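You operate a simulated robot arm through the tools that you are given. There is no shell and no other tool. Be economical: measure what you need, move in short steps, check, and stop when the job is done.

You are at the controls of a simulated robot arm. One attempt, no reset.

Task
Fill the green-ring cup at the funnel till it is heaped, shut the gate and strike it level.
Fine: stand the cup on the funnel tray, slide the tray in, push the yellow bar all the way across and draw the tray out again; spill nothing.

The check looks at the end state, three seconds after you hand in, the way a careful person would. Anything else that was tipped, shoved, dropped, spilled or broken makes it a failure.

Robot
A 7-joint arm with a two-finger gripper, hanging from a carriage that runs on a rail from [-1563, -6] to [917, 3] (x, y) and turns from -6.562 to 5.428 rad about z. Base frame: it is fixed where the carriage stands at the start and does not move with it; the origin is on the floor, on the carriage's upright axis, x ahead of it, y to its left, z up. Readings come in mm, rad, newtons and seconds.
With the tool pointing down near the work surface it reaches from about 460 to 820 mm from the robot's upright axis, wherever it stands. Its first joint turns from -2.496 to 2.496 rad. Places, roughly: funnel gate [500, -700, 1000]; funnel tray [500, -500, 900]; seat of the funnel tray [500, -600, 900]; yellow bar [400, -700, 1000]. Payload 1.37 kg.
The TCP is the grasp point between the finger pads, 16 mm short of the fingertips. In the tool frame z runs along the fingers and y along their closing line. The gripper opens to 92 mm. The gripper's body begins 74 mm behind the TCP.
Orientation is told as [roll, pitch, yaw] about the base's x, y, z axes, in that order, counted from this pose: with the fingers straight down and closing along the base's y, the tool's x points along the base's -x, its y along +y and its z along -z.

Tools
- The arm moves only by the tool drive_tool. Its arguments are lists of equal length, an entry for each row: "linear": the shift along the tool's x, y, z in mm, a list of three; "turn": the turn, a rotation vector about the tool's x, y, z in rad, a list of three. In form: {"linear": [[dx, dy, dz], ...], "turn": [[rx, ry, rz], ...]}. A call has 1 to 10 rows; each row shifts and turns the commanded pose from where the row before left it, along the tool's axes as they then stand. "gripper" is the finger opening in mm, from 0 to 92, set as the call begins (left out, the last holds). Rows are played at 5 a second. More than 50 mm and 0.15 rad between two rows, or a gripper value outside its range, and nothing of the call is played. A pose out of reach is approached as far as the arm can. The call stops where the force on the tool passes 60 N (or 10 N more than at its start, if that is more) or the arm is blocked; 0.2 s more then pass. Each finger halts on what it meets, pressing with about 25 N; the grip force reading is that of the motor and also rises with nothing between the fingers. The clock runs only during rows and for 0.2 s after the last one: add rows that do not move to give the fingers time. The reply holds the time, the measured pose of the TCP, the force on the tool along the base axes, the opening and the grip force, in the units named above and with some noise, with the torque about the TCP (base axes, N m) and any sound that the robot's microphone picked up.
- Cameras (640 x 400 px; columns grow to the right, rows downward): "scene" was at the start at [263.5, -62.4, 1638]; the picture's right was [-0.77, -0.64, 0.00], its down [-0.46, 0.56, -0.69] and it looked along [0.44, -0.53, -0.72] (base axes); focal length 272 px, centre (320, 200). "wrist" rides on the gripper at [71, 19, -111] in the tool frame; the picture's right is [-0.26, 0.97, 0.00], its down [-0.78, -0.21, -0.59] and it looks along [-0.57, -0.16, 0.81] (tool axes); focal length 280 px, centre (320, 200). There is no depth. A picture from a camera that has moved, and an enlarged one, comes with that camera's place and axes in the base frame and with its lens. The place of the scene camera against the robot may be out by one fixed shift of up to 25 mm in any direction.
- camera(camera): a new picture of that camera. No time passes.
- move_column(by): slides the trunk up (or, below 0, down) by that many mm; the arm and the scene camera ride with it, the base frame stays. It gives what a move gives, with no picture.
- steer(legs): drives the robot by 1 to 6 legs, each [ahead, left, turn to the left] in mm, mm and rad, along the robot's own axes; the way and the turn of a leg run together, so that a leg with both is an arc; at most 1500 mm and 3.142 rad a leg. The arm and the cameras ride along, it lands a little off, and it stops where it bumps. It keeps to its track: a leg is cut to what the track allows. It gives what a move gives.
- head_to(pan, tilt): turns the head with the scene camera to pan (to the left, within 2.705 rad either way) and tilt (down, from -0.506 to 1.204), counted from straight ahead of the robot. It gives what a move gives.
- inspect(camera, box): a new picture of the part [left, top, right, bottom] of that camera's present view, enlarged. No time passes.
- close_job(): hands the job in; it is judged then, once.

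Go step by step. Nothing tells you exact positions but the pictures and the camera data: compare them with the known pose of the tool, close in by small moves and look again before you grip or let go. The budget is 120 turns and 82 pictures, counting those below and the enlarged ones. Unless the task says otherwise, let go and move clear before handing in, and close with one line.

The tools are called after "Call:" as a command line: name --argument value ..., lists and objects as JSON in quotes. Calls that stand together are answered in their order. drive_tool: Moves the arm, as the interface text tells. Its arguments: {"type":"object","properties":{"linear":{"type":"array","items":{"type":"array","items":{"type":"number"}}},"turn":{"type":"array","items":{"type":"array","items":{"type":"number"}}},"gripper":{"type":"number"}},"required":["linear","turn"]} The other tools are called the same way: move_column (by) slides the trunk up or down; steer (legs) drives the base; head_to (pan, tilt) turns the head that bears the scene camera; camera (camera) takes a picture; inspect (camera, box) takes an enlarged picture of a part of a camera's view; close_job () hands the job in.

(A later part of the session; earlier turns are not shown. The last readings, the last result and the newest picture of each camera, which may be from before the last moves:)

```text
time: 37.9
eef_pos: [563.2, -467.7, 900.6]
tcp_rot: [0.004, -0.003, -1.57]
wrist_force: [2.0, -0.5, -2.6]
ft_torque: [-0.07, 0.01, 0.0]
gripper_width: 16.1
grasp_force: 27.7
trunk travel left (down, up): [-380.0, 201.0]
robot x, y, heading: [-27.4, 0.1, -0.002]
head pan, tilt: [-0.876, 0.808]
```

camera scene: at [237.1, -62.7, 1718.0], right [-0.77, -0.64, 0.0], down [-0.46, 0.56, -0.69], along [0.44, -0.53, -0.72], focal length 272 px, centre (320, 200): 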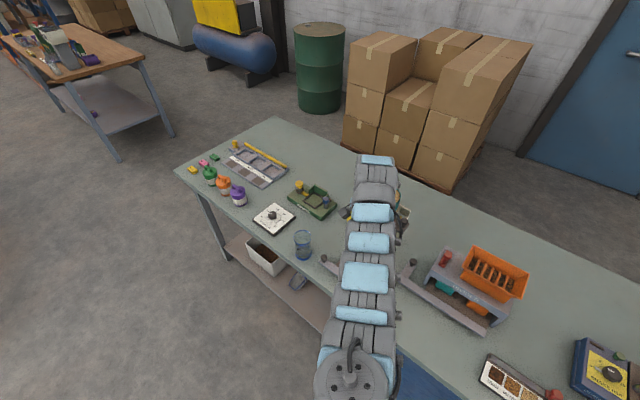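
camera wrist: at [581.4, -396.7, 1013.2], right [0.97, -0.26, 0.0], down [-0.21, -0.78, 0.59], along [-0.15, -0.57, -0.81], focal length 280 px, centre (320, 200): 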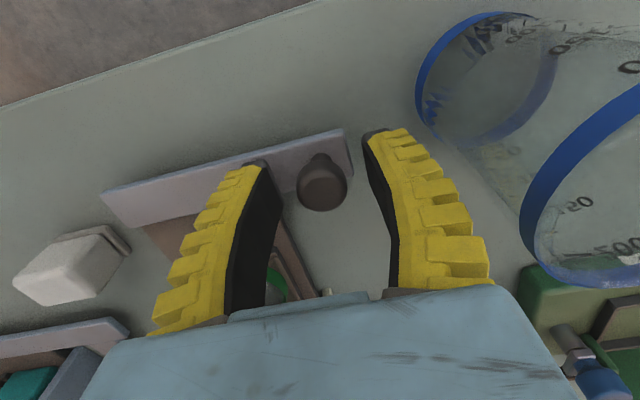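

Gripped. Slide the tray in slowly.

Call:
drive_tool --linear '[[-4, 0, 0], [-8, 0, 0], [-8, 0, 0], [-8, 0, 0], [-8, 0, 0], [-8, 0, 0], [-8, 0, 0], [-8, 0, 0], [-4, 0, 0]]' --turn '[[0, 0, 0], [0, 0, 0], [0, 0, 0], [0, 0, 0], [0, 0, 0], [0, 0, 0], [0, 0, 0], [0, 0, 0], [0, 0, 0]]'

Call:
camera --camera "wrist"

```text
time: 39.9
eef_pos: [554.5, -504.5, 909.3]
tcp_rot: [0.01, -0.002, -1.568]
wrist_force: [31.9, 0.8, -8.1]
ft_torque: [-0.01, 0.02, -0.02]
gripper_width: 31.9
grasp_force: 17.6
out of reach, approached as far as the arm can: row 4, 5, 6, 7, 8, 9
trunk travel left (down, up): [-380.0, 201.0]
robot x, y, heading: [-27.4, -2.8, 0.002]
head pan, tilt: [-0.876, 0.808]
```

```text
44 pictures are left
camera wrist: at [573.1, -433.2, 1020.8], right [0.97, -0.26, 0.01], down [-0.22, -0.78, 0.59], along [-0.14, -0.57, -0.81], focal length 280 px, centre (320, 200)
```

wrist: 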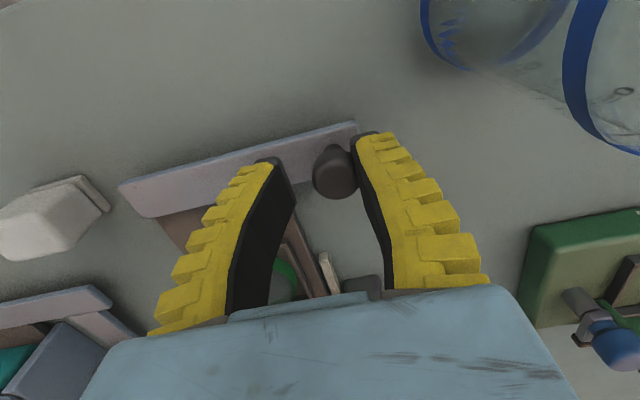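

The arm reached its limit there and slid in x; open, back off up, and bring the carriage closer.

Call:
drive_tool --gripper 46 --linear '[[0, 0, 0], [0, 0, 0], [8, 0, -30], [10, 0, -40], [0, 0, -40]]' --turn '[[0, 0, 0], [0, 0, 0], [0, 0, 0], [0, 0, 0], [0, 0, 0]]'

Call:
camera --camera "wrist"

```text
time: 41.0
eef_pos: [547.9, -487.4, 1017.8]
tcp_rot: [0.004, -0.003, -1.572]
wrist_force: [-0.2, 0.2, -0.3]
ft_torque: [-0.02, -0.02, -0.06]
gripper_width: 49.2
grasp_force: 2.4
trunk travel left (down, up): [-380.0, 201.0]
robot x, y, heading: [-26.5, 0.3, -0.003]
head pan, tilt: [-0.876, 0.808]
```

```text
43 pictures are left
camera wrist: at [566.0, -417.1, 1128.0], right [0.96, -0.26, 0.01], down [-0.22, -0.78, 0.59], along [-0.15, -0.57, -0.81], focal length 280 px, centre (320, 200)
```

wrist: 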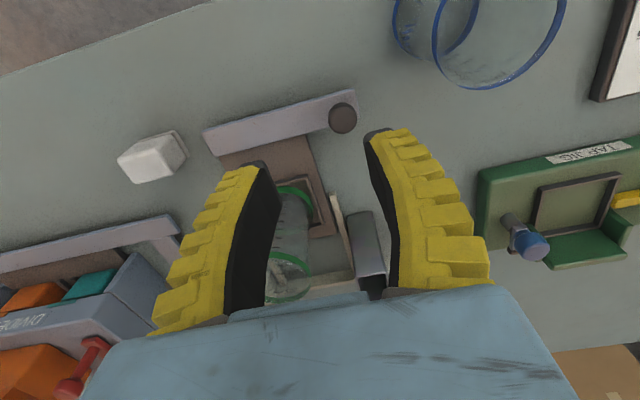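

Tray is partly in, knob now at (564,-499). Move the carriage by +170 and return over the knob.

Call:
steer --legs '[[170, 0, 0]]'

Call:
drive_tool --linear '[[0, -40, 0], [0, -40, 0], [-6, -40, 0], [-6, -30, 0]]' --turn '[[0, 0, 0], [0, 0, 0], [0, 0, 0], [0, 0, 0]]'

```text
time: 42.5
eef_pos: [716.7, -488.3, 1017.7]
tcp_rot: [0.005, -0.003, -1.571]
wrist_force: [-0.2, 0.9, 0.1]
ft_torque: [-0.02, 0.01, 0.0]
gripper_width: 49.2
grasp_force: 2.0
trunk travel left (down, up): [-380.0, 201.0]
robot x, y, heading: [142.1, -1.9, -0.005]
head pan, tilt: [-0.876, 0.808]
```

```text
time: 43.5
eef_pos: [574.0, -511.0, 1010.4]
tcp_rot: [0.004, 0.002, -1.57]
wrist_force: [-0.7, 1.0, 0.3]
ft_torque: [-0.11, -0.01, -0.02]
gripper_width: 48.9
grasp_force: 2.4
out of reach, approached as far as the arm can: row 3, 4
trunk travel left (down, up): [-380.0, 201.0]
robot x, y, heading: [145.2, 2.3, -0.001]
head pan, tilt: [-0.876, 0.808]
```

Call:
drive_tool --linear '[[0, 0, 35], [0, 0, 15], [11, -10, 0]]' --turn '[[0, 0, 0], [0, 0, 0], [0, 0, 0]]'

Call:
camera --camera "wrist"

```text
time: 44.3
eef_pos: [565.0, -502.0, 959.9]
tcp_rot: [0.005, -0.003, -1.571]
wrist_force: [-0.9, 0.0, 0.4]
ft_torque: [0.02, -0.05, 0.02]
gripper_width: 49.0
grasp_force: 2.2
trunk travel left (down, up): [-380.0, 201.0]
robot x, y, heading: [145.1, 1.8, -0.003]
head pan, tilt: [-0.876, 0.808]
```

```text
42 pictures are left
camera wrist: at [583.2, -430.7, 1070.4], right [0.96, -0.26, 0.01], down [-0.21, -0.78, 0.59], along [-0.15, -0.57, -0.81], focal length 280 px, centre (320, 200)
```

wrist: 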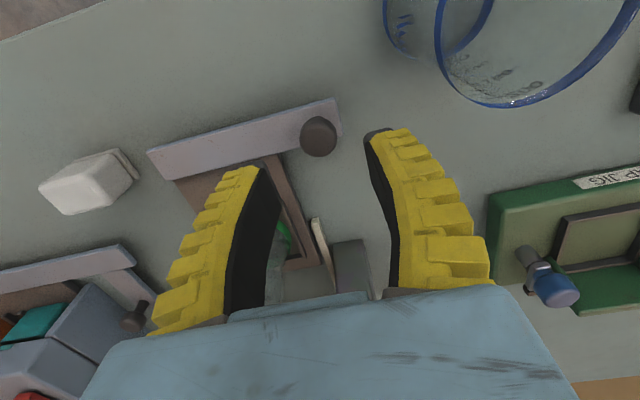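

Call:
drive_tool --linear '[[2, -1, 30], [0, 0, 29]]' --turn '[[0, 0, 0], [0, 0, 0]]'

Call:
drive_tool --gripper 10 --linear '[[0, 0, 0], [0, 0, 0], [0, 0, 0], [-5, 0, 0], [-8, 0, 0], [-8, 0, 0], [-8, 0, 0]]' --turn '[[0, 0, 0], [0, 0, 0], [0, 0, 0], [0, 0, 0], [0, 0, 0], [0, 0, 0], [0, 0, 0]]'

```text
time: 44.9
eef_pos: [562.9, -498.4, 900.3]
tcp_rot: [0.004, -0.002, -1.572]
wrist_force: [-0.7, -1.1, -0.7]
ft_torque: [0.0, 0.02, 0.02]
gripper_width: 49.1
grasp_force: 2.1
trunk travel left (down, up): [-380.0, 201.0]
robot x, y, heading: [139.4, -0.8, -0.0]
head pan, tilt: [-0.876, 0.808]
```

```text
time: 46.5
eef_pos: [564.7, -528.1, 901.0]
tcp_rot: [0.005, -0.004, -1.572]
wrist_force: [1.1, -1.0, -11.9]
ft_torque: [-0.4, -0.03, 0.02]
gripper_width: 16.5
grasp_force: 28.0
trunk travel left (down, up): [-380.0, 201.0]
robot x, y, heading: [143.1, 2.2, -0.006]
head pan, tilt: [-0.876, 0.808]
```

Moving well. Continue, watching the force.

Call:
drive_tool --linear '[[-8, 0, 0], [-8, 0, 0], [-8, 0, 0], [-8, 0, 0], [-8, 0, 0]]' --turn '[[0, 0, 0], [0, 0, 0], [0, 0, 0], [0, 0, 0], [0, 0, 0]]'

Call:
camera --camera "wrist"

```text
time: 47.7
eef_pos: [564.2, -566.8, 901.6]
tcp_rot: [0.004, -0.001, -1.572]
wrist_force: [0.3, 0.9, -8.7]
ft_torque: [-0.2, 0.07, 0.07]
gripper_width: 15.6
grasp_force: 28.0
trunk travel left (down, up): [-380.0, 201.0]
robot x, y, heading: [140.8, 2.7, -0.004]
head pan, tilt: [-0.876, 0.808]
```

```text
41 pictures are left
camera wrist: at [582.6, -496.5, 1011.4], right [0.96, -0.26, 0.01], down [-0.22, -0.78, 0.59], along [-0.15, -0.57, -0.81], focal length 280 px, centre (320, 200)
```

wrist: 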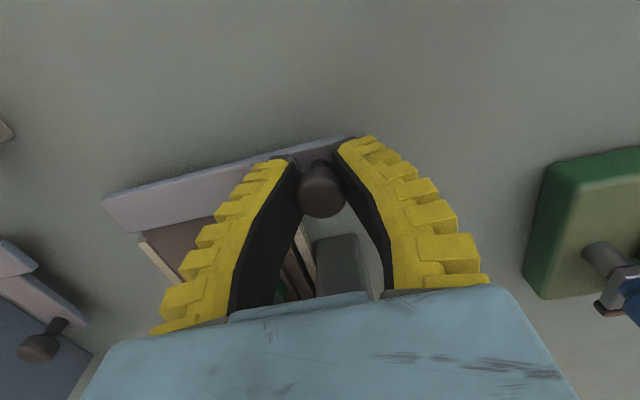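

Call:
drive_tool --linear '[[-5, 0, 0], [-5, 0, 0], [-5, 0, 0]]' --turn '[[0, 0, 0], [0, 0, 0], [0, 0, 0]]'

```text
time: 48.5
eef_pos: [564.1, -580.3, 900.7]
tcp_rot: [0.003, 0.001, -1.57]
wrist_force: [-2.0, 3.6, -2.5]
ft_torque: [0.19, 0.03, 0.03]
gripper_width: 15.7
grasp_force: 27.6
trunk travel left (down, up): [-380.0, 201.0]
robot x, y, heading: [144.3, -1.7, -0.008]
head pan, tilt: [-0.876, 0.808]
```

Call:
drive_tool --linear '[[-4, 0, 0], [-4, 0, 0], [-4, 0, 0]]' --turn '[[0, 0, 0], [0, 0, 0], [0, 0, 0]]'

Call:
camera --camera "scene"

```text
time: 49.3
eef_pos: [563.6, -584.3, 895.9]
tcp_rot: [0.002, 0.008, -1.569]
wrist_force: [-3.0, 31.5, -13.6]
ft_torque: [-0.24, -0.04, 0.02]
gripper_width: 14.9
grasp_force: 28.6
trunk travel left (down, up): [-380.0, 201.0]
robot x, y, heading: [146.1, -0.1, -0.004]
head pan, tilt: [-0.876, 0.808]
```

```text
40 pictures are left
camera scene: at [406.5, -59.3, 1717.0], right [-0.77, -0.64, 0.0], down [-0.46, 0.56, -0.69], along [0.44, -0.53, -0.73], focal length 272 px, centre (320, 200)
```

scene: 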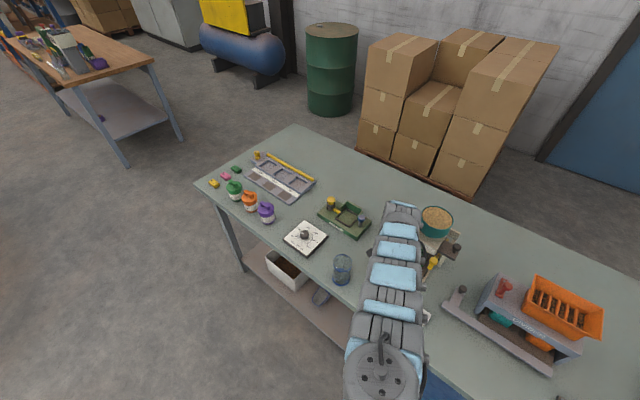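

The tray hit its stop at about -581 (31 N). Ease off, release and rise, then look.

Call:
drive_tool --gripper 46 --linear '[[4, 0, -2], [0, 0, 0], [2, 0, 0], [0, 0, -30], [0, 0, -40]]' --turn '[[0, 0, 0], [0, 0, 0], [0, 0, 0], [0, 0, 0], [0, 0, 0]]'

Call:
camera --camera "wrist"

```text
time: 50.5
eef_pos: [564.1, -589.9, 974.1]
tcp_rot: [0.005, -0.004, -1.571]
wrist_force: [-0.6, -0.2, -0.5]
ft_torque: [-0.02, -0.02, -0.02]
gripper_width: 49.1
grasp_force: 1.6
trunk travel left (down, up): [-380.0, 201.0]
robot x, y, heading: [141.9, -0.6, -0.004]
head pan, tilt: [-0.876, 0.808]
```

```text
39 pictures are left
camera wrist: at [582.8, -519.0, 1084.2], right [0.96, -0.26, 0.01], down [-0.22, -0.78, 0.59], along [-0.15, -0.57, -0.81], focal length 280 px, centre (320, 200)
```

wrist: 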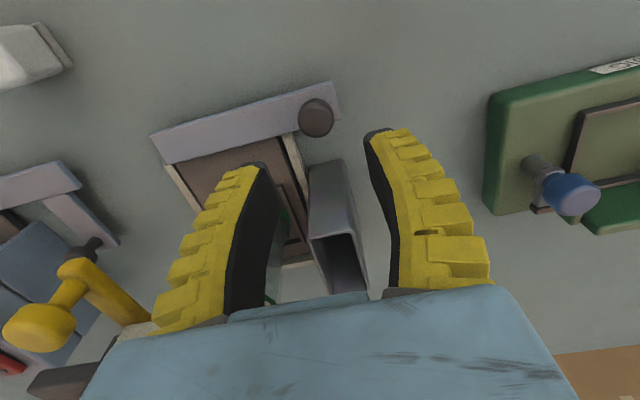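

Tray is seated. Red gate knob triangulates to about (567,-664,1028), yellow knob (428,-606,1013). Rearrange trunk so the head camera can watch the cup under the box.

Call:
drive_tool --linear '[[10, 0, -40], [0, 0, -40], [0, 0, -40], [0, 0, -20]]' --turn '[[0, 0, 0], [0, 0, 0], [0, 0, 0], [0, 0, 0]]'

Call:
move_column --by -90

Call:
drive_tool --linear '[[0, 0, -40], [0, 0, -40], [0, 0, -20]]' --turn '[[0, 0, 0], [0, 0, 0], [0, 0, 0]]'

```text
time: 51.5
eef_pos: [563.8, -578.3, 1113.8]
tcp_rot: [0.006, -0.004, -1.572]
wrist_force: [0.2, 0.3, 0.2]
ft_torque: [-0.04, 0.0, 0.0]
gripper_width: 49.2
grasp_force: 2.5
trunk travel left (down, up): [-380.0, 201.0]
robot x, y, heading: [143.4, 2.9, -0.003]
head pan, tilt: [-0.876, 0.808]
```

```text
time: 52.8
eef_pos: [563.6, -577.0, 1025.7]
tcp_rot: [0.004, -0.003, -1.571]
wrist_force: [0.8, 0.6, 0.7]
ft_torque: [0.01, 0.02, 0.0]
gripper_width: 49.3
grasp_force: 2.0
trunk travel left (down, up): [-290.0, 291.0]
robot x, y, heading: [143.8, -1.6, -0.004]
head pan, tilt: [-0.876, 0.808]
```

```text
time: 53.6
eef_pos: [562.9, -578.5, 1124.5]
tcp_rot: [0.003, -0.003, -1.572]
wrist_force: [-0.2, -0.4, 0.4]
ft_torque: [0.0, 0.0, 0.02]
gripper_width: 49.1
grasp_force: 2.4
trunk travel left (down, up): [-290.0, 291.0]
robot x, y, heading: [145.0, -0.1, -0.004]
head pan, tilt: [-0.876, 0.808]
```

Call:
move_column --by -90

Call:
drive_tool --linear '[[0, 0, -40], [0, 0, -40], [-40, 2, 0], [-43, 2, 0]]' --turn '[[0, 0, 0], [0, 0, 0], [0, 0, 0], [0, 0, 0]]'

Call:
camera --camera "scene"

Call:
camera --camera "wrist"

```text
time: 54.8
eef_pos: [564.1, -576.9, 1035.3]
tcp_rot: [0.006, -0.002, -1.57]
wrist_force: [-0.2, -0.5, 0.4]
ft_torque: [-0.01, 0.03, 0.03]
gripper_width: 48.9
grasp_force: 2.4
trunk travel left (down, up): [-200.0, 381.0]
robot x, y, heading: [143.8, -0.9, 0.005]
head pan, tilt: [-0.876, 0.808]
```

```text
time: 55.8
eef_pos: [584.6, -635.1, 1113.6]
tcp_rot: [0.01, -0.002, -1.544]
wrist_force: [-3.2, -2.5, 0.1]
ft_torque: [0.25, -0.27, 0.02]
gripper_width: 48.9
grasp_force: 2.0
out of reach, approached as far as the arm can: row 4
trunk travel left (down, up): [-200.0, 381.0]
robot x, y, heading: [142.2, -1.8, -0.003]
head pan, tilt: [-0.876, 0.808]
```

```text
38 pictures are left
camera scene: at [409.2, -61.7, 1538.7], right [-0.77, -0.64, 0.0], down [-0.46, 0.56, -0.69], along [0.44, -0.53, -0.72], focal length 272 px, centre (320, 200)
```

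scene: 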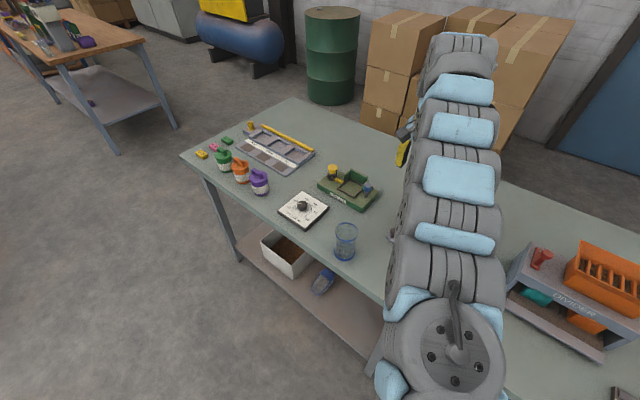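

```text
37 pictures are left
camera wrist: at [599.1, -565.4, 1223.8], right [0.97, -0.24, 0.01], down [-0.2, -0.78, 0.59], along [-0.13, -0.57, -0.81], focal length 280 px, centre (320, 200)
```

wrist: 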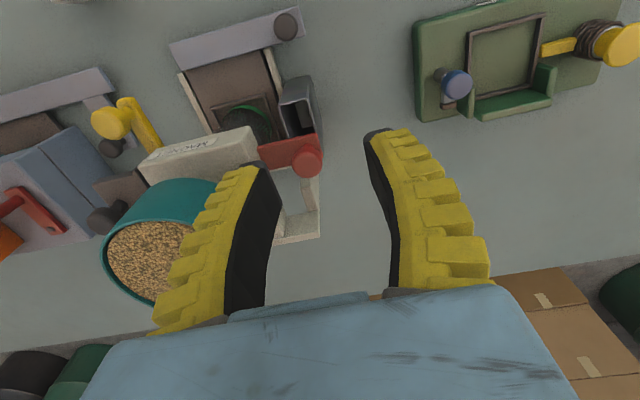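

The arm blocks the head camera from here, but the wrist camera can peek at the cup from the front. Go back to a comfortable posture: trunk up, carriage nearer.

Call:
move_column --by 180

Call:
steer --legs '[[120, 0, 0]]'

Call:
drive_tool --linear '[[0, 0, 40], [0, 0, 40], [0, 0, 40], [0, 0, 30], [0, -40, 0], [0, -40, 0], [0, -40, 0], [0, -16, 0]]' --turn '[[0, 0, 0.024], [0, 0, 0], [0, 0, 0], [0, 0, 0], [0, 0, 0], [0, 0, 0], [0, 0, 0], [0, 0, 0]]'

Call:
camera --camera "wrist"

```text
time: 57.8
eef_pos: [562.3, -646.3, 1293.1]
tcp_rot: [0.006, -0.002, -1.57]
wrist_force: [-0.9, -0.1, -0.1]
ft_torque: [-0.01, 0.0, -0.01]
gripper_width: 49.1
grasp_force: 2.2
trunk travel left (down, up): [-380.0, 201.0]
robot x, y, heading: [143.5, -2.5, -0.001]
head pan, tilt: [-0.876, 0.808]
```

```text
time: 59.1
eef_pos: [683.1, -646.2, 1292.3]
tcp_rot: [0.005, -0.003, -1.571]
wrist_force: [0.6, 0.7, 1.2]
ft_torque: [0.02, -0.02, 0.0]
gripper_width: 48.9
grasp_force: 2.0
trunk travel left (down, up): [-380.0, 201.0]
robot x, y, heading: [268.3, -1.9, 0.0]
head pan, tilt: [-0.876, 0.808]
```

```text
time: 60.9
eef_pos: [546.6, -643.1, 1142.1]
tcp_rot: [0.004, -0.002, -1.593]
wrist_force: [0.0, 0.5, -0.6]
ft_torque: [0.01, 0.0, 0.01]
gripper_width: 49.4
grasp_force: 2.1
trunk travel left (down, up): [-380.0, 201.0]
robot x, y, heading: [265.8, 1.3, -0.005]
head pan, tilt: [-0.876, 0.808]
```

```text
36 pictures are left
camera wrist: at [566.5, -572.2, 1252.2], right [0.96, -0.28, 0.01], down [-0.23, -0.77, 0.59], along [-0.16, -0.57, -0.81], focal length 280 px, centre (320, 200)
```

wrist: 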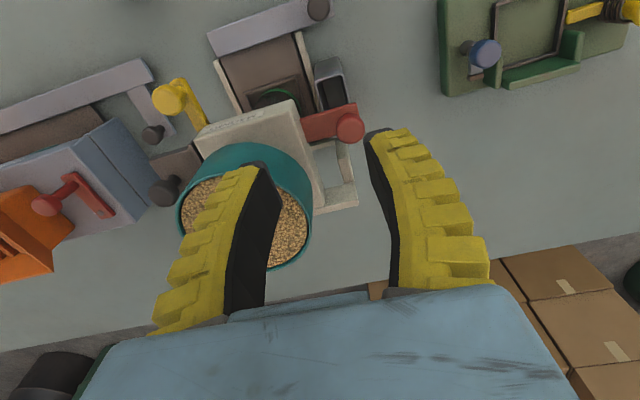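

Call:
drive_tool --gripper 38 --linear '[[-21, 21, 0], [0, 0, 35], [0, 0, 30]]' --turn '[[0, 0, -0.022], [0, 0, 0], [0, 0, 0]]'

Call:
camera --camera "wrist"

```text
time: 61.7
eef_pos: [568.3, -666.6, 1092.7]
tcp_rot: [0.008, -0.006, -1.575]
wrist_force: [-2.6, 14.5, 25.8]
ft_torque: [-0.47, 1.1, -0.67]
gripper_width: 46.9
grasp_force: 5.4
trunk travel left (down, up): [-380.0, 201.0]
robot x, y, heading: [266.1, 1.6, -0.008]
head pan, tilt: [-0.876, 0.808]
stopped in row 3: the force on the tool passed its limit at 100 N (the readings are from after the stop); the commanded pose is now the measured one
```

```text
35 pictures are left
camera wrist: at [587.6, -595.5, 1202.1], right [0.96, -0.27, 0.01], down [-0.22, -0.77, 0.59], along [-0.15, -0.57, -0.81], focal length 280 px, centre (320, 200)
```

wrist: 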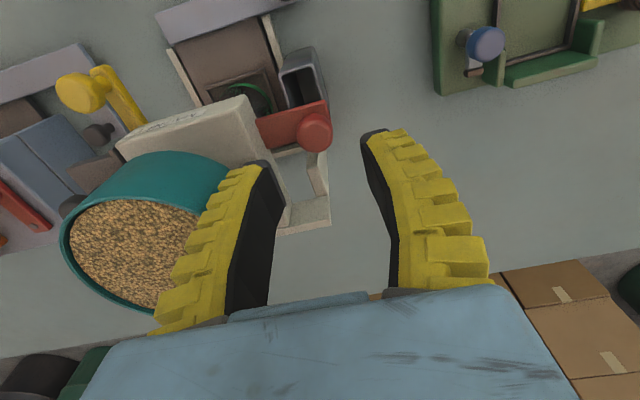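

Touched something—likely the hopper rim—with the left finger. Back straight up and check.

Call:
drive_tool --linear '[[0, 0, -15], [0, 0, -25]]' --turn '[[0, 0, 0], [0, 0, 0]]'

Call:
inspect --camera "wrist" --box '[50, 40, 350, 310]'

```text
time: 62.3
eef_pos: [568.8, -666.5, 1130.2]
tcp_rot: [0.005, -0.006, -1.576]
wrist_force: [-0.4, 0.2, 0.0]
ft_torque: [-0.03, -0.01, 0.01]
gripper_width: 41.2
grasp_force: 2.6
trunk travel left (down, up): [-380.0, 201.0]
robot x, y, heading: [264.2, 2.5, -0.005]
head pan, tilt: [-0.876, 0.808]
```

```text
1.48 times, centred on (200, 175) of wrist
camera zoom: at [587.3, -595.1, 1239.6], right [0.96, -0.27, 0.01], down [-0.22, -0.78, 0.59], along [-0.15, -0.57, -0.81], focal length 415 px, centre (498, 237)
```

zoom: 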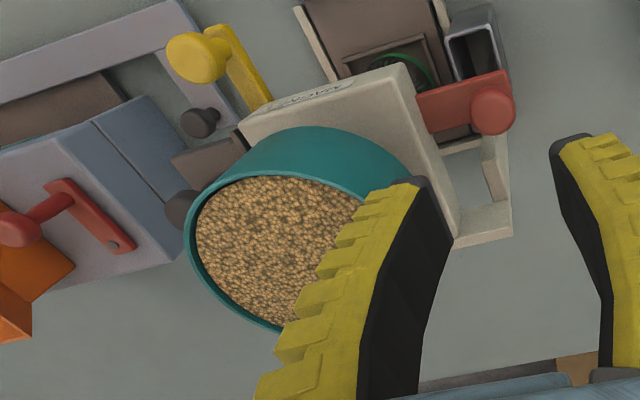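

The hopper looks undisturbed; its rim reaches near the finger path. I'll turn the hand another quarter so the fingers close along y and the body stays clear of the hopper.

Call:
drive_tool --linear '[[0, 0, -30], [0, 0, 0], [0, 0, 0], [0, 0, 0], [0, 0, 0], [0, 0, 0], [0, 0, 0], [0, 0, 0], [0, 0, 0], [0, 0, 0]]' --turn '[[0, 0, 0.14], [0, 0, 0.15], [0, 0, 0.15], [0, 0, 0.15], [0, 0, 0.15], [0, 0, 0.15], [0, 0, 0.15], [0, 0, 0.15], [0, 0, 0.15], [0, 0, 0.15]]'

Call:
camera --camera "wrist"

```text
time: 64.5
eef_pos: [567.2, -666.4, 1161.1]
tcp_rot: [0.007, 0.008, -3.068]
wrist_force: [-0.3, 0.0, 0.4]
ft_torque: [-0.01, 0.01, 0.02]
gripper_width: 41.4
grasp_force: 2.5
trunk travel left (down, up): [-380.0, 201.0]
robot x, y, heading: [265.3, -0.4, -0.006]
head pan, tilt: [-0.876, 0.808]
```

```text
33 pictures are left
camera wrist: at [639.0, -679.7, 1270.6], right [-0.19, -0.98, 0.0], down [-0.8, 0.16, 0.58], along [-0.57, 0.11, -0.81], focal length 280 px, centre (320, 200)
```

wrist: 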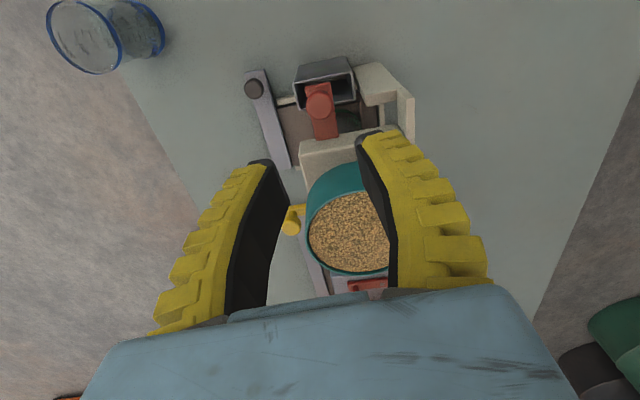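

Call:
inspect --camera "wrist" --box '[230, 40, 430, 165]'

```text
3.20 times, centred on (330, 102) of wrist
camera zoom: at [639.0, -679.7, 1270.6], right [-0.19, -0.98, 0.0], down [-0.8, 0.16, 0.58], along [-0.57, 0.11, -0.81], focal length 897 px, centre (288, 512)
```

zoom: 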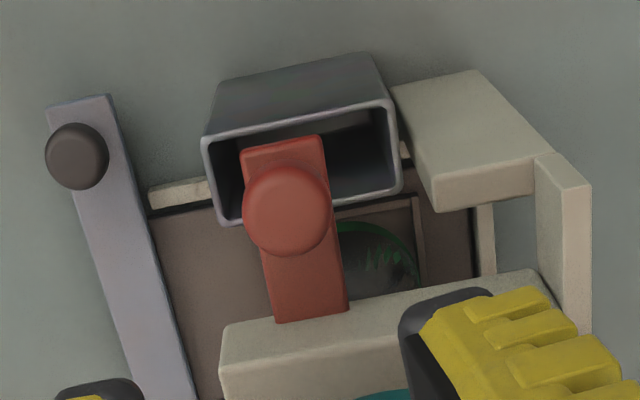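

Clear view: red gate above the bin, cup visible beneath. Descend over the red knob.

Call:
drive_tool --linear '[[2, 0, 20], [0, 0, 35], [0, 0, 35], [0, 0, 35]]' --turn '[[0, 0, 0.07], [0, 0, 0], [0, 0, 0], [0, 0, 0]]'

Call:
camera --camera "wrist"

```text
time: 65.5
eef_pos: [569.9, -666.6, 1035.3]
tcp_rot: [0.005, 0.008, -3.135]
wrist_force: [0.6, 0.4, 0.1]
ft_torque: [-0.01, 0.0, 0.0]
gripper_width: 41.2
grasp_force: 2.8
trunk travel left (down, up): [-380.0, 201.0]
robot x, y, heading: [264.4, 1.8, -0.003]
head pan, tilt: [-0.876, 0.808]
```

```text
31 pictures are left
camera wrist: at [640.5, -684.7, 1146.3], right [-0.26, -0.97, 0.0], down [-0.79, 0.21, 0.58], along [-0.56, 0.15, -0.81], focal length 280 px, centre (320, 200)
```

wrist: 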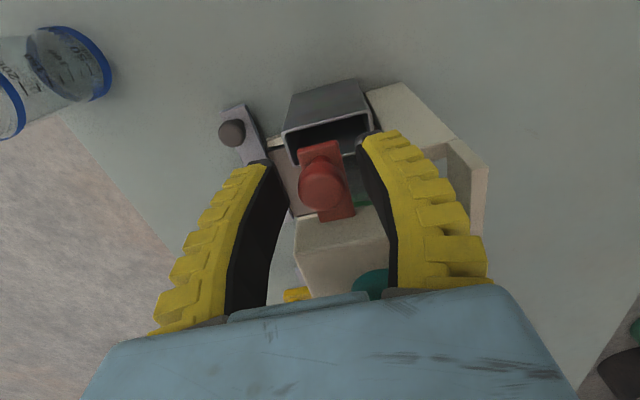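

Call:
drive_tool --gripper 8 --linear '[[0, 0, 5], [0, 0, 0], [0, 0, 0], [0, 0, 0]]' --turn '[[0, 0, 0], [0, 0, 0], [0, 0, 0], [0, 0, 0]]'

Call:
inspect --camera "wrist" --box '[240, 70, 440, 220]'

```text
time: 66.5
eef_pos: [570.7, -666.3, 1032.5]
tcp_rot: [0.006, 0.007, -3.135]
wrist_force: [0.7, 11.2, 19.1]
ft_torque: [0.09, -0.04, -0.07]
gripper_width: 16.1
grasp_force: 27.9
trunk travel left (down, up): [-380.0, 201.0]
robot x, y, heading: [263.6, -1.4, -0.001]
head pan, tilt: [-0.876, 0.808]
```

```text
2.67 times, centred on (340, 145) of wrist
camera zoom: at [641.3, -684.6, 1141.9], right [-0.26, -0.97, 0.0], down [-0.79, 0.21, 0.58], along [-0.56, 0.15, -0.81], focal length 748 px, centre (267, 347)
```

zoom: 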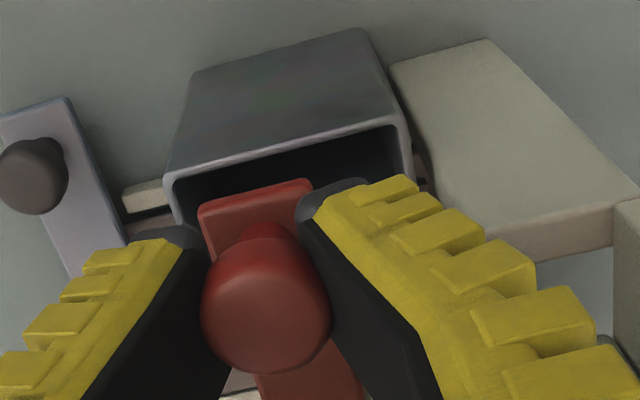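

Gripped. Ease up 2 mm and test the gate by a small pull towards +x.

Call:
drive_tool --linear '[[0, 0, -2], [4, 0, 0], [4, 0, 0]]' --turn '[[0, 0, 0], [0, 0, 0], [0, 0, 0]]'

```text
time: 67.3
eef_pos: [578.3, -665.6, 1031.4]
tcp_rot: [0.006, 0.008, -3.136]
wrist_force: [-0.4, 2.2, 2.6]
ft_torque: [0.07, 0.31, 0.0]
gripper_width: 15.7
grasp_force: 28.4
trunk travel left (down, up): [-380.0, 201.0]
robot x, y, heading: [264.3, 4.3, 0.001]
head pan, tilt: [-0.876, 0.808]
```

Call:
drive_tool --linear '[[6, 0, 0], [6, 0, 0]]' --turn '[[0, 0, 0], [0, 0, 0]]'

Call:
camera --camera "wrist"

Call:
camera --camera "scene"

```text
time: 67.9
eef_pos: [590.3, -665.9, 1031.5]
tcp_rot: [0.005, 0.006, -3.134]
wrist_force: [1.4, -0.8, -3.2]
ft_torque: [0.06, 0.24, 0.04]
gripper_width: 15.6
grasp_force: 27.9
trunk travel left (down, up): [-380.0, 201.0]
robot x, y, heading: [262.1, 4.4, 0.002]
head pan, tilt: [-0.876, 0.808]
```

```text
29 pictures are left
camera wrist: at [661.1, -684.5, 1142.4], right [-0.26, -0.97, 0.0], down [-0.79, 0.21, 0.58], along [-0.56, 0.15, -0.81], focal length 280 px, centre (320, 200)
```

wrist: 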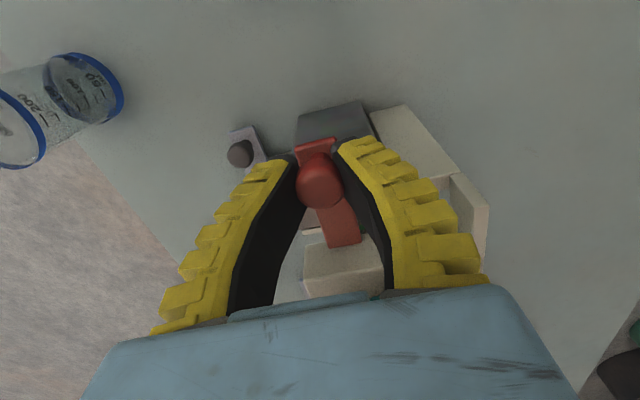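

```text
28 pictures are left
camera scene: at [527.0, -61.9, 1717.9], right [-0.77, -0.64, 0.0], down [-0.46, 0.56, -0.69], along [0.44, -0.53, -0.72], focal length 272 px, centre (320, 200)
```

scene: 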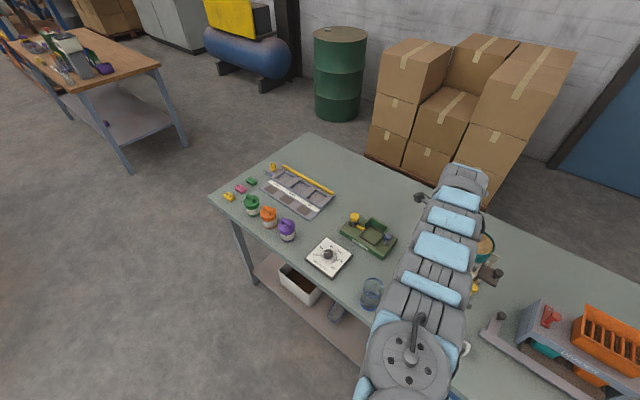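

Call:
drive_tool --linear '[[6, 0, 0], [6, 0, 0]]' --turn '[[0, 0, 0], [0, 0, 0]]'

Call:
inspect --camera "wrist" --box '[280, 170, 400, 300]'

```text
time: 68.5
eef_pos: [593.8, -665.4, 1032.4]
tcp_rot: [0.004, -0.002, -3.141]
wrist_force: [-28.4, 14.1, 18.7]
ft_torque: [0.1, 0.37, 0.11]
gripper_width: 14.7
grasp_force: 28.0
trunk travel left (down, up): [-380.0, 201.0]
robot x, y, heading: [262.1, -2.8, -0.005]
head pan, tilt: [-0.876, 0.808]
```

```text
3.08 times, centred on (340, 235) of wrist
camera zoom: at [664.4, -685.1, 1141.3], right [-0.26, -0.97, 0.0], down [-0.78, 0.21, 0.59], along [-0.57, 0.15, -0.81], focal length 863 px, centre (258, 92)
```

zoom: 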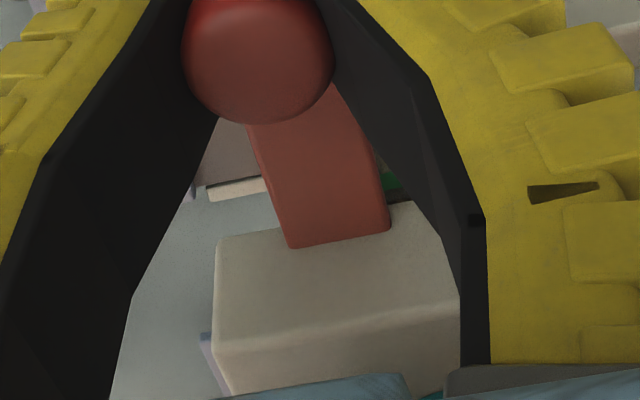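

The gate reached its open stop after ~24 mm. Shut it again right away and check how much has flowed.

Call:
drive_tool --linear '[[-12, 0, 0], [-15, 0, 0], [-5, 0, 0]]' --turn '[[0, 0, 0], [0, 0, 0], [0, 0, 0]]'

Call:
drive_tool --gripper 40 --linear '[[0, 0, 0], [0, 0, 0], [0, 0, -40], [0, 0, -45], [0, 0, -40]]' --turn '[[0, 0, 0], [0, 0, 0], [0, 0, 0], [0, 0, 0], [0, 0, 0]]'

Call:
inspect --camera "wrist" --box '[230, 40, 430, 290]'

```text
time: 69.3
eef_pos: [571.6, -666.5, 1031.8]
tcp_rot: [0.004, 0.006, -3.133]
wrist_force: [1.2, -5.7, -9.8]
ft_torque: [-0.03, -0.05, 0.02]
gripper_width: 14.1
grasp_force: 28.4
trunk travel left (down, up): [-380.0, 201.0]
robot x, y, heading: [263.3, 1.8, -0.003]
head pan, tilt: [-0.876, 0.808]
```

```text
time: 70.5
eef_pos: [568.6, -664.8, 1159.1]
tcp_rot: [0.003, 0.008, -3.135]
wrist_force: [-0.7, 0.5, -0.2]
ft_torque: [0.0, -0.02, -0.01]
gripper_width: 43.4
grasp_force: 2.1
trunk travel left (down, up): [-380.0, 201.0]
robot x, y, heading: [266.0, -0.8, -0.006]
head pan, tilt: [-0.876, 0.808]
```

```text
1.60 times, centred on (330, 165) of wrist
camera zoom: at [638.9, -684.1, 1269.6], right [-0.26, -0.97, 0.0], down [-0.78, 0.21, 0.58], along [-0.56, 0.15, -0.81], focal length 449 px, centre (304, 256)
```

zoom: 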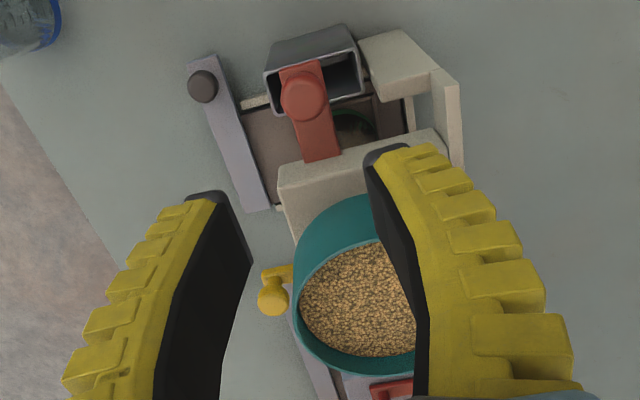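

Call:
inspect --camera "wrist" --box '[300, 80, 400, 150]'

```text
5.71 times, centred on (350, 115) of wrist
camera zoom: at [638.9, -684.1, 1269.6], right [-0.26, -0.97, 0.0], down [-0.78, 0.21, 0.58], along [-0.56, 0.15, -0.81], focal length 1602 px, centre (149, 686)
```

zoom: 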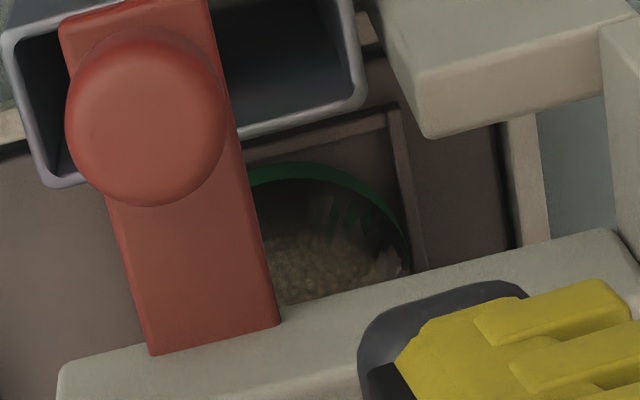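

The red one is the gate: grain now lies in the cup. Shift the carriage aside to see the level from the head camera.

Call:
steer --legs '[[200, 0, 0]]'

Call:
inspect --camera "scene" --box '[470, 260, 570, 340]'

```text
time: 72.1
eef_pos: [770.5, -665.3, 1158.5]
tcp_rot: [0.006, 0.007, -3.135]
wrist_force: [1.1, -0.6, -0.4]
ft_torque: [0.0, 0.03, 0.0]
gripper_width: 43.4
grasp_force: 1.8
trunk travel left (down, up): [-380.0, 201.0]
robot x, y, heading: [463.6, 0.5, -0.001]
head pan, tilt: [-0.876, 0.808]
```

```text
5.00 times, centred on (520, 300) of scene
camera zoom: at [728.5, -61.4, 1718.0], right [-0.77, -0.64, 0.0], down [-0.46, 0.56, -0.69], along [0.44, -0.53, -0.72], focal length 1359 px, centre (-680, -300)
```

zoom: 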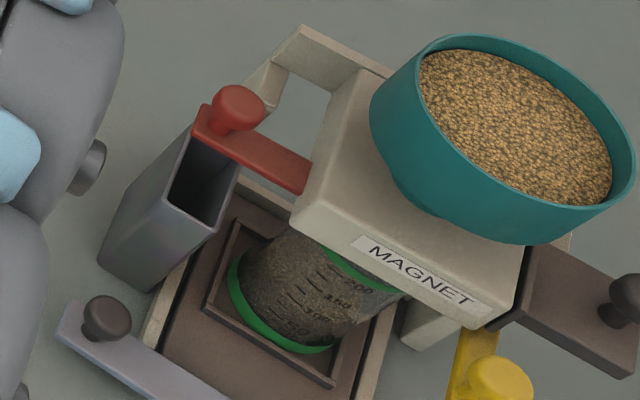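

Call:
inspect --camera "scene" --box '[499, 284, 539, 314]'

```text
13.33 times, centred on (519, 299) of scene
camera zoom: at [728.5, -61.4, 1718.0], right [-0.77, -0.64, 0.0], down [-0.46, 0.56, -0.69], along [0.44, -0.53, -0.72], focal length 3625 px, centre (-2333, -1120)
```

zoom: 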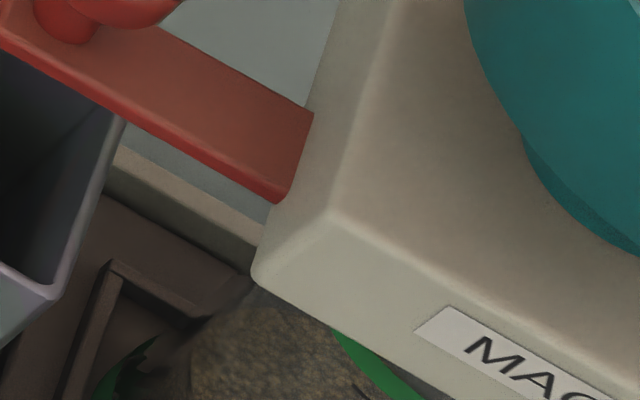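

Call:
inspect --camera "scene" --box '[498, 304, 542, 332]'

```text
14.29 times, centred on (520, 318) of scene
camera zoom: at [728.5, -61.4, 1718.0], right [-0.77, -0.64, 0.0], down [-0.46, 0.56, -0.69], along [0.44, -0.53, -0.72], focal length 3884 px, centre (-2537, -1486)
```

zoom: 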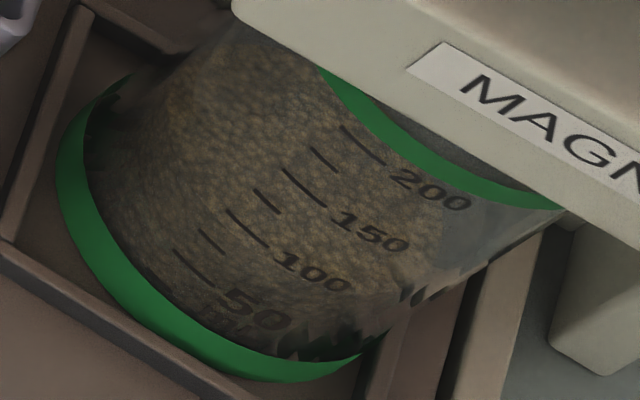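

Grain is at roughly half height at the wall after about 1.3 s of flow. Return to the gate for a second portion.

Call:
steer --legs '[[-201, 0, 0]]'

```text
time: 73.7
eef_pos: [571.8, -665.7, 1158.6]
tcp_rot: [0.005, 0.006, -3.134]
wrist_force: [-0.4, -0.3, -0.6]
ft_torque: [0.03, -0.04, -0.01]
gripper_width: 43.4
grasp_force: 2.5
trunk travel left (down, up): [-380.0, 201.0]
robot x, y, heading: [267.9, 1.4, 0.002]
head pan, tilt: [-0.876, 0.808]
```

Call:
drive_tool --linear '[[-2, 0, 30], [0, 0, 40], [0, 0, 35], [0, 0, 21]]' --turn '[[0, 0, 0], [0, 0, 0], [0, 0, 0], [0, 0, 0]]'

Call:
drive_tool --gripper 8 --linear '[[0, 0, 0], [0, 0, 0], [0, 0, 0]]' --turn '[[0, 0, 0], [0, 0, 0], [0, 0, 0]]'

```text
time: 74.7
eef_pos: [572.0, -665.8, 1033.1]
tcp_rot: [0.005, 0.006, -3.133]
wrist_force: [-0.7, -0.3, 0.6]
ft_torque: [0.0, -0.02, -0.01]
gripper_width: 43.2
grasp_force: 2.0
trunk travel left (down, up): [-380.0, 201.0]
robot x, y, heading: [264.3, -1.5, 0.001]
head pan, tilt: [-0.876, 0.808]
```

```text
time: 75.5
eef_pos: [570.2, -666.4, 1033.1]
tcp_rot: [0.005, 0.006, -3.134]
wrist_force: [-0.1, 1.2, 1.3]
ft_torque: [0.01, 0.04, -0.02]
gripper_width: 17.6
grasp_force: 28.2
trunk travel left (down, up): [-380.0, 201.0]
robot x, y, heading: [264.2, 1.2, -0.003]
head pan, tilt: [-0.876, 0.808]
```

Call:
drive_tool --linear '[[8, 0, 0], [8, 0, 0], [7, 0, 0], [0, 0, 0], [-12, 0, 0], [-12, 0, 0], [-3, 0, 0]]' --turn '[[0, 0, 0], [0, 0, 0], [0, 0, 0], [0, 0, 0], [0, 0, 0], [0, 0, 0], [0, 0, 0]]'

Call:
drive_tool --gripper 40 --linear '[[0, 0, 0], [0, 0, 0], [0, 0, -40], [0, 0, -45], [0, 0, -40]]' --turn '[[0, 0, 0], [0, 0, 0], [0, 0, 0], [0, 0, 0], [0, 0, 0]]'

Call:
steer --legs '[[200, 0, 0]]'

Call:
inspect --camera "scene" --box '[496, 300, 544, 334]'

```text
time: 77.1
eef_pos: [567.2, -666.5, 1032.4]
tcp_rot: [0.006, 0.006, -3.135]
wrist_force: [0.6, 6.9, 8.3]
ft_torque: [0.04, -0.17, -0.01]
gripper_width: 16.8
grasp_force: 27.5
trunk travel left (down, up): [-380.0, 201.0]
robot x, y, heading: [268.9, 2.4, 0.001]
head pan, tilt: [-0.876, 0.808]
```

```text
time: 78.3
eef_pos: [564.8, -665.5, 1159.1]
tcp_rot: [0.005, 0.008, -3.134]
wrist_force: [0.2, 1.3, -0.3]
ft_torque: [-0.04, 0.0, -0.01]
gripper_width: 43.1
grasp_force: 2.1
trunk travel left (down, up): [-380.0, 201.0]
robot x, y, heading: [268.4, 2.4, -0.002]
head pan, tilt: [-0.876, 0.808]
```

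```text
time: 79.9
eef_pos: [765.3, -666.0, 1158.5]
tcp_rot: [0.004, 0.007, -3.133]
wrist_force: [-0.1, 0.4, -0.5]
ft_torque: [-0.01, -0.01, 0.01]
gripper_width: 43.3
grasp_force: 3.0
trunk travel left (down, up): [-380.0, 201.0]
robot x, y, heading: [465.6, 2.7, -0.003]
head pan, tilt: [-0.876, 0.808]
```

```text
11.76 times, centred on (520, 317) of scene
camera zoom: at [729.1, -60.8, 1718.0], right [-0.77, -0.64, 0.0], down [-0.46, 0.56, -0.69], along [0.44, -0.53, -0.72], focal length 3198 px, centre (-2033, -1176)
```

zoom: 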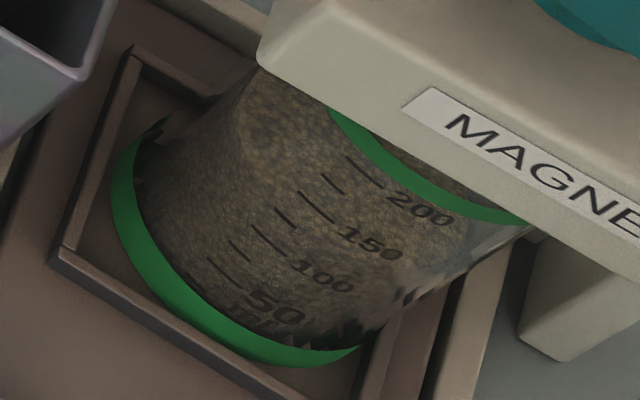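

About two thirds full. A slightly longer third portion next (about +35 %).

Call:
steer --legs '[[-199, 0, 0]]'

Call:
drive_tool --linear '[[0, 0, 30], [0, 0, 40], [0, 0, 35], [0, 0, 21]]' --turn '[[0, 0, 0], [0, 0, 0], [0, 0, 0], [0, 0, 0]]'

Call:
drive_tool --gripper 8 --linear '[[0, 0, 0], [0, 0, 0], [0, 0, 0]]' --turn '[[0, 0, 0], [0, 0, 0], [0, 0, 0]]'

```text
time: 81.5
eef_pos: [567.1, -665.4, 1158.6]
tcp_rot: [0.006, 0.008, -3.134]
wrist_force: [0.1, -0.7, -0.6]
ft_torque: [0.0, -0.02, 0.01]
gripper_width: 43.4
grasp_force: 2.1
trunk travel left (down, up): [-380.0, 201.0]
robot x, y, heading: [269.6, 1.1, -0.001]
head pan, tilt: [-0.876, 0.808]
```

```text
time: 82.5
eef_pos: [568.8, -666.6, 1032.5]
tcp_rot: [0.005, 0.007, -3.133]
wrist_force: [0.4, -0.2, 0.9]
ft_torque: [-0.02, 0.02, -0.01]
gripper_width: 43.3
grasp_force: 2.6
trunk travel left (down, up): [-380.0, 201.0]
robot x, y, heading: [271.3, 0.7, -0.002]
head pan, tilt: [-0.876, 0.808]
```

```text
time: 83.3
eef_pos: [568.5, -665.8, 1032.3]
tcp_rot: [0.003, 0.006, -3.137]
wrist_force: [0.3, 4.2, 0.5]
ft_torque: [0.05, 0.1, 0.02]
gripper_width: 16.3
grasp_force: 28.1
trunk travel left (down, up): [-380.0, 201.0]
robot x, y, heading: [271.4, 3.1, -0.002]
head pan, tilt: [-0.876, 0.808]
```

Call:
drive_tool --linear '[[8, 0, 0], [8, 0, 0], [7, 0, 0], [0, 0, 0], [0, 0, 0], [0, 0, 0], [-12, 0, 0], [-12, 0, 0], [-2, 0, 0]]' --turn '[[0, 0, 0], [0, 0, 0], [0, 0, 0], [0, 0, 0], [0, 0, 0], [0, 0, 0], [0, 0, 0], [0, 0, 0], [0, 0, 0]]'

Call:
drive_tool --gripper 40 --linear '[[0, 0, 0], [0, 0, 0], [0, 0, -40], [0, 0, -45], [0, 0, -40]]' --turn '[[0, 0, 0], [0, 0, 0], [0, 0, 0], [0, 0, 0], [0, 0, 0]]'

Call:
steer --legs '[[200, 0, 0]]'

Call:
inspect --camera "scene" --box '[496, 300, 544, 334]'

```text
time: 85.3
eef_pos: [565.7, -665.3, 1033.1]
tcp_rot: [0.007, 0.008, -3.132]
wrist_force: [5.5, -3.0, -5.9]
ft_torque: [0.03, -0.07, 0.0]
gripper_width: 15.2
grasp_force: 28.2
trunk travel left (down, up): [-380.0, 201.0]
robot x, y, heading: [263.9, -0.7, -0.0]
head pan, tilt: [-0.876, 0.808]
```

```text
time: 86.5
eef_pos: [565.3, -665.1, 1156.4]
tcp_rot: [0.003, 0.006, -3.133]
wrist_force: [0.5, 0.5, -0.5]
ft_torque: [0.01, 0.01, 0.0]
gripper_width: 43.2
grasp_force: 2.4
trunk travel left (down, up): [-380.0, 201.0]
robot x, y, heading: [270.7, 0.1, -0.005]
head pan, tilt: [-0.876, 0.808]
```

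```text
time: 88.1
eef_pos: [763.8, -666.1, 1157.6]
tcp_rot: [0.005, 0.007, -3.137]
wrist_force: [0.7, -0.7, -1.0]
ft_torque: [0.0, -0.02, 0.01]
gripper_width: 43.4
grasp_force: 2.7
trunk travel left (down, up): [-380.0, 201.0]
robot x, y, heading: [467.3, 4.3, -0.003]
head pan, tilt: [-0.876, 0.808]
```

```text
11.76 times, centred on (520, 317) of scene
camera zoom: at [731.5, -61.5, 1718.0], right [-0.77, -0.64, 0.0], down [-0.46, 0.56, -0.69], along [0.44, -0.53, -0.72], focal length 3198 px, centre (-2033, -1176)
```

zoom: 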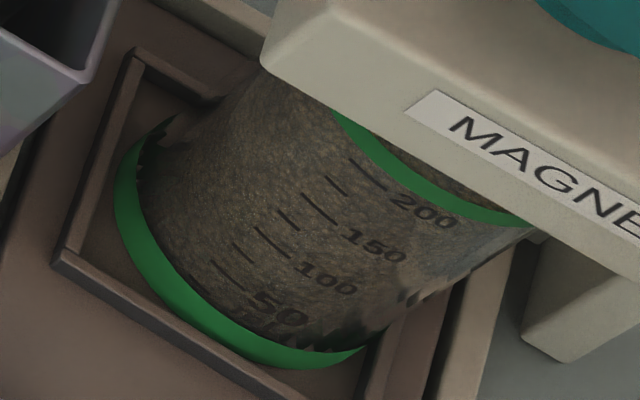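

Call:
inspect --camera "scene" --box '[516, 304, 540, 324]'

```text
16.00 times, centred on (528, 314) of scene
camera zoom: at [731.5, -61.5, 1718.0], right [-0.77, -0.64, 0.0], down [-0.46, 0.56, -0.69], along [0.44, -0.53, -0.72], focal length 4350 px, centre (-3008, -1624)
```

zoom: 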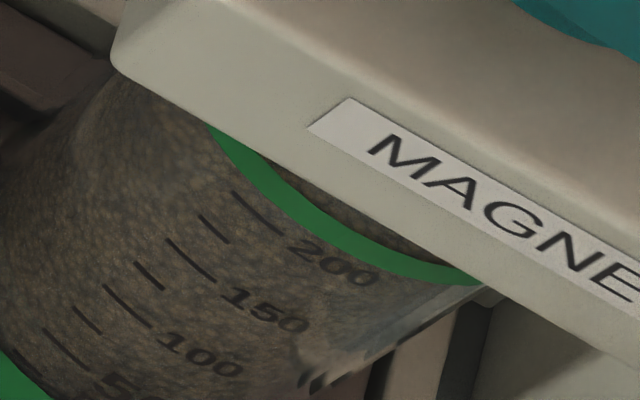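

Call:
inspect --camera "wrist" --box '[285, 235, 365, 290]'

```text
7.27 times, centred on (325, 262) of wrist
camera zoom: at [834.2, -684.3, 1267.5], right [-0.26, -0.97, 0.0], down [-0.78, 0.21, 0.58], along [-0.56, 0.15, -0.81], focal length 2039 px, centre (284, -254)
```

zoom: 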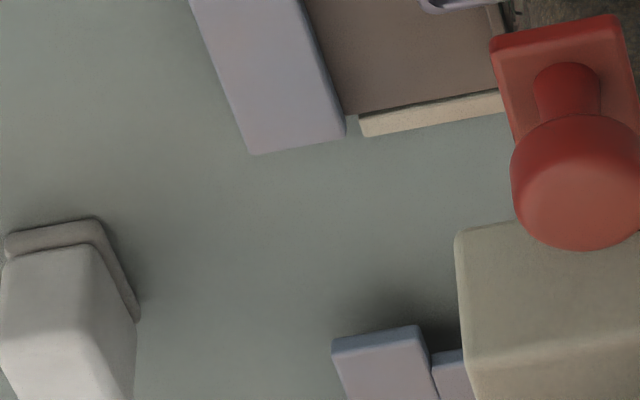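

Call:
inspect --camera "wrist" --box '[325, 205, 381, 245]'

```text
10.00 times, centred on (353, 225) of wrist
camera zoom: at [834.2, -684.3, 1267.5], right [-0.26, -0.97, 0.0], down [-0.78, 0.21, 0.58], along [-0.56, 0.15, -0.81], focal length 2804 px, centre (-10, -50)
```

zoom: 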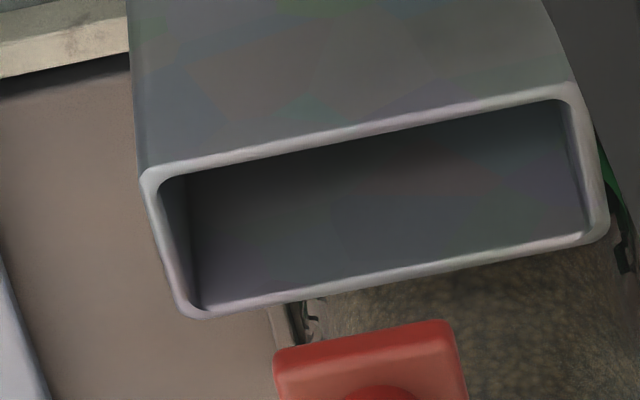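

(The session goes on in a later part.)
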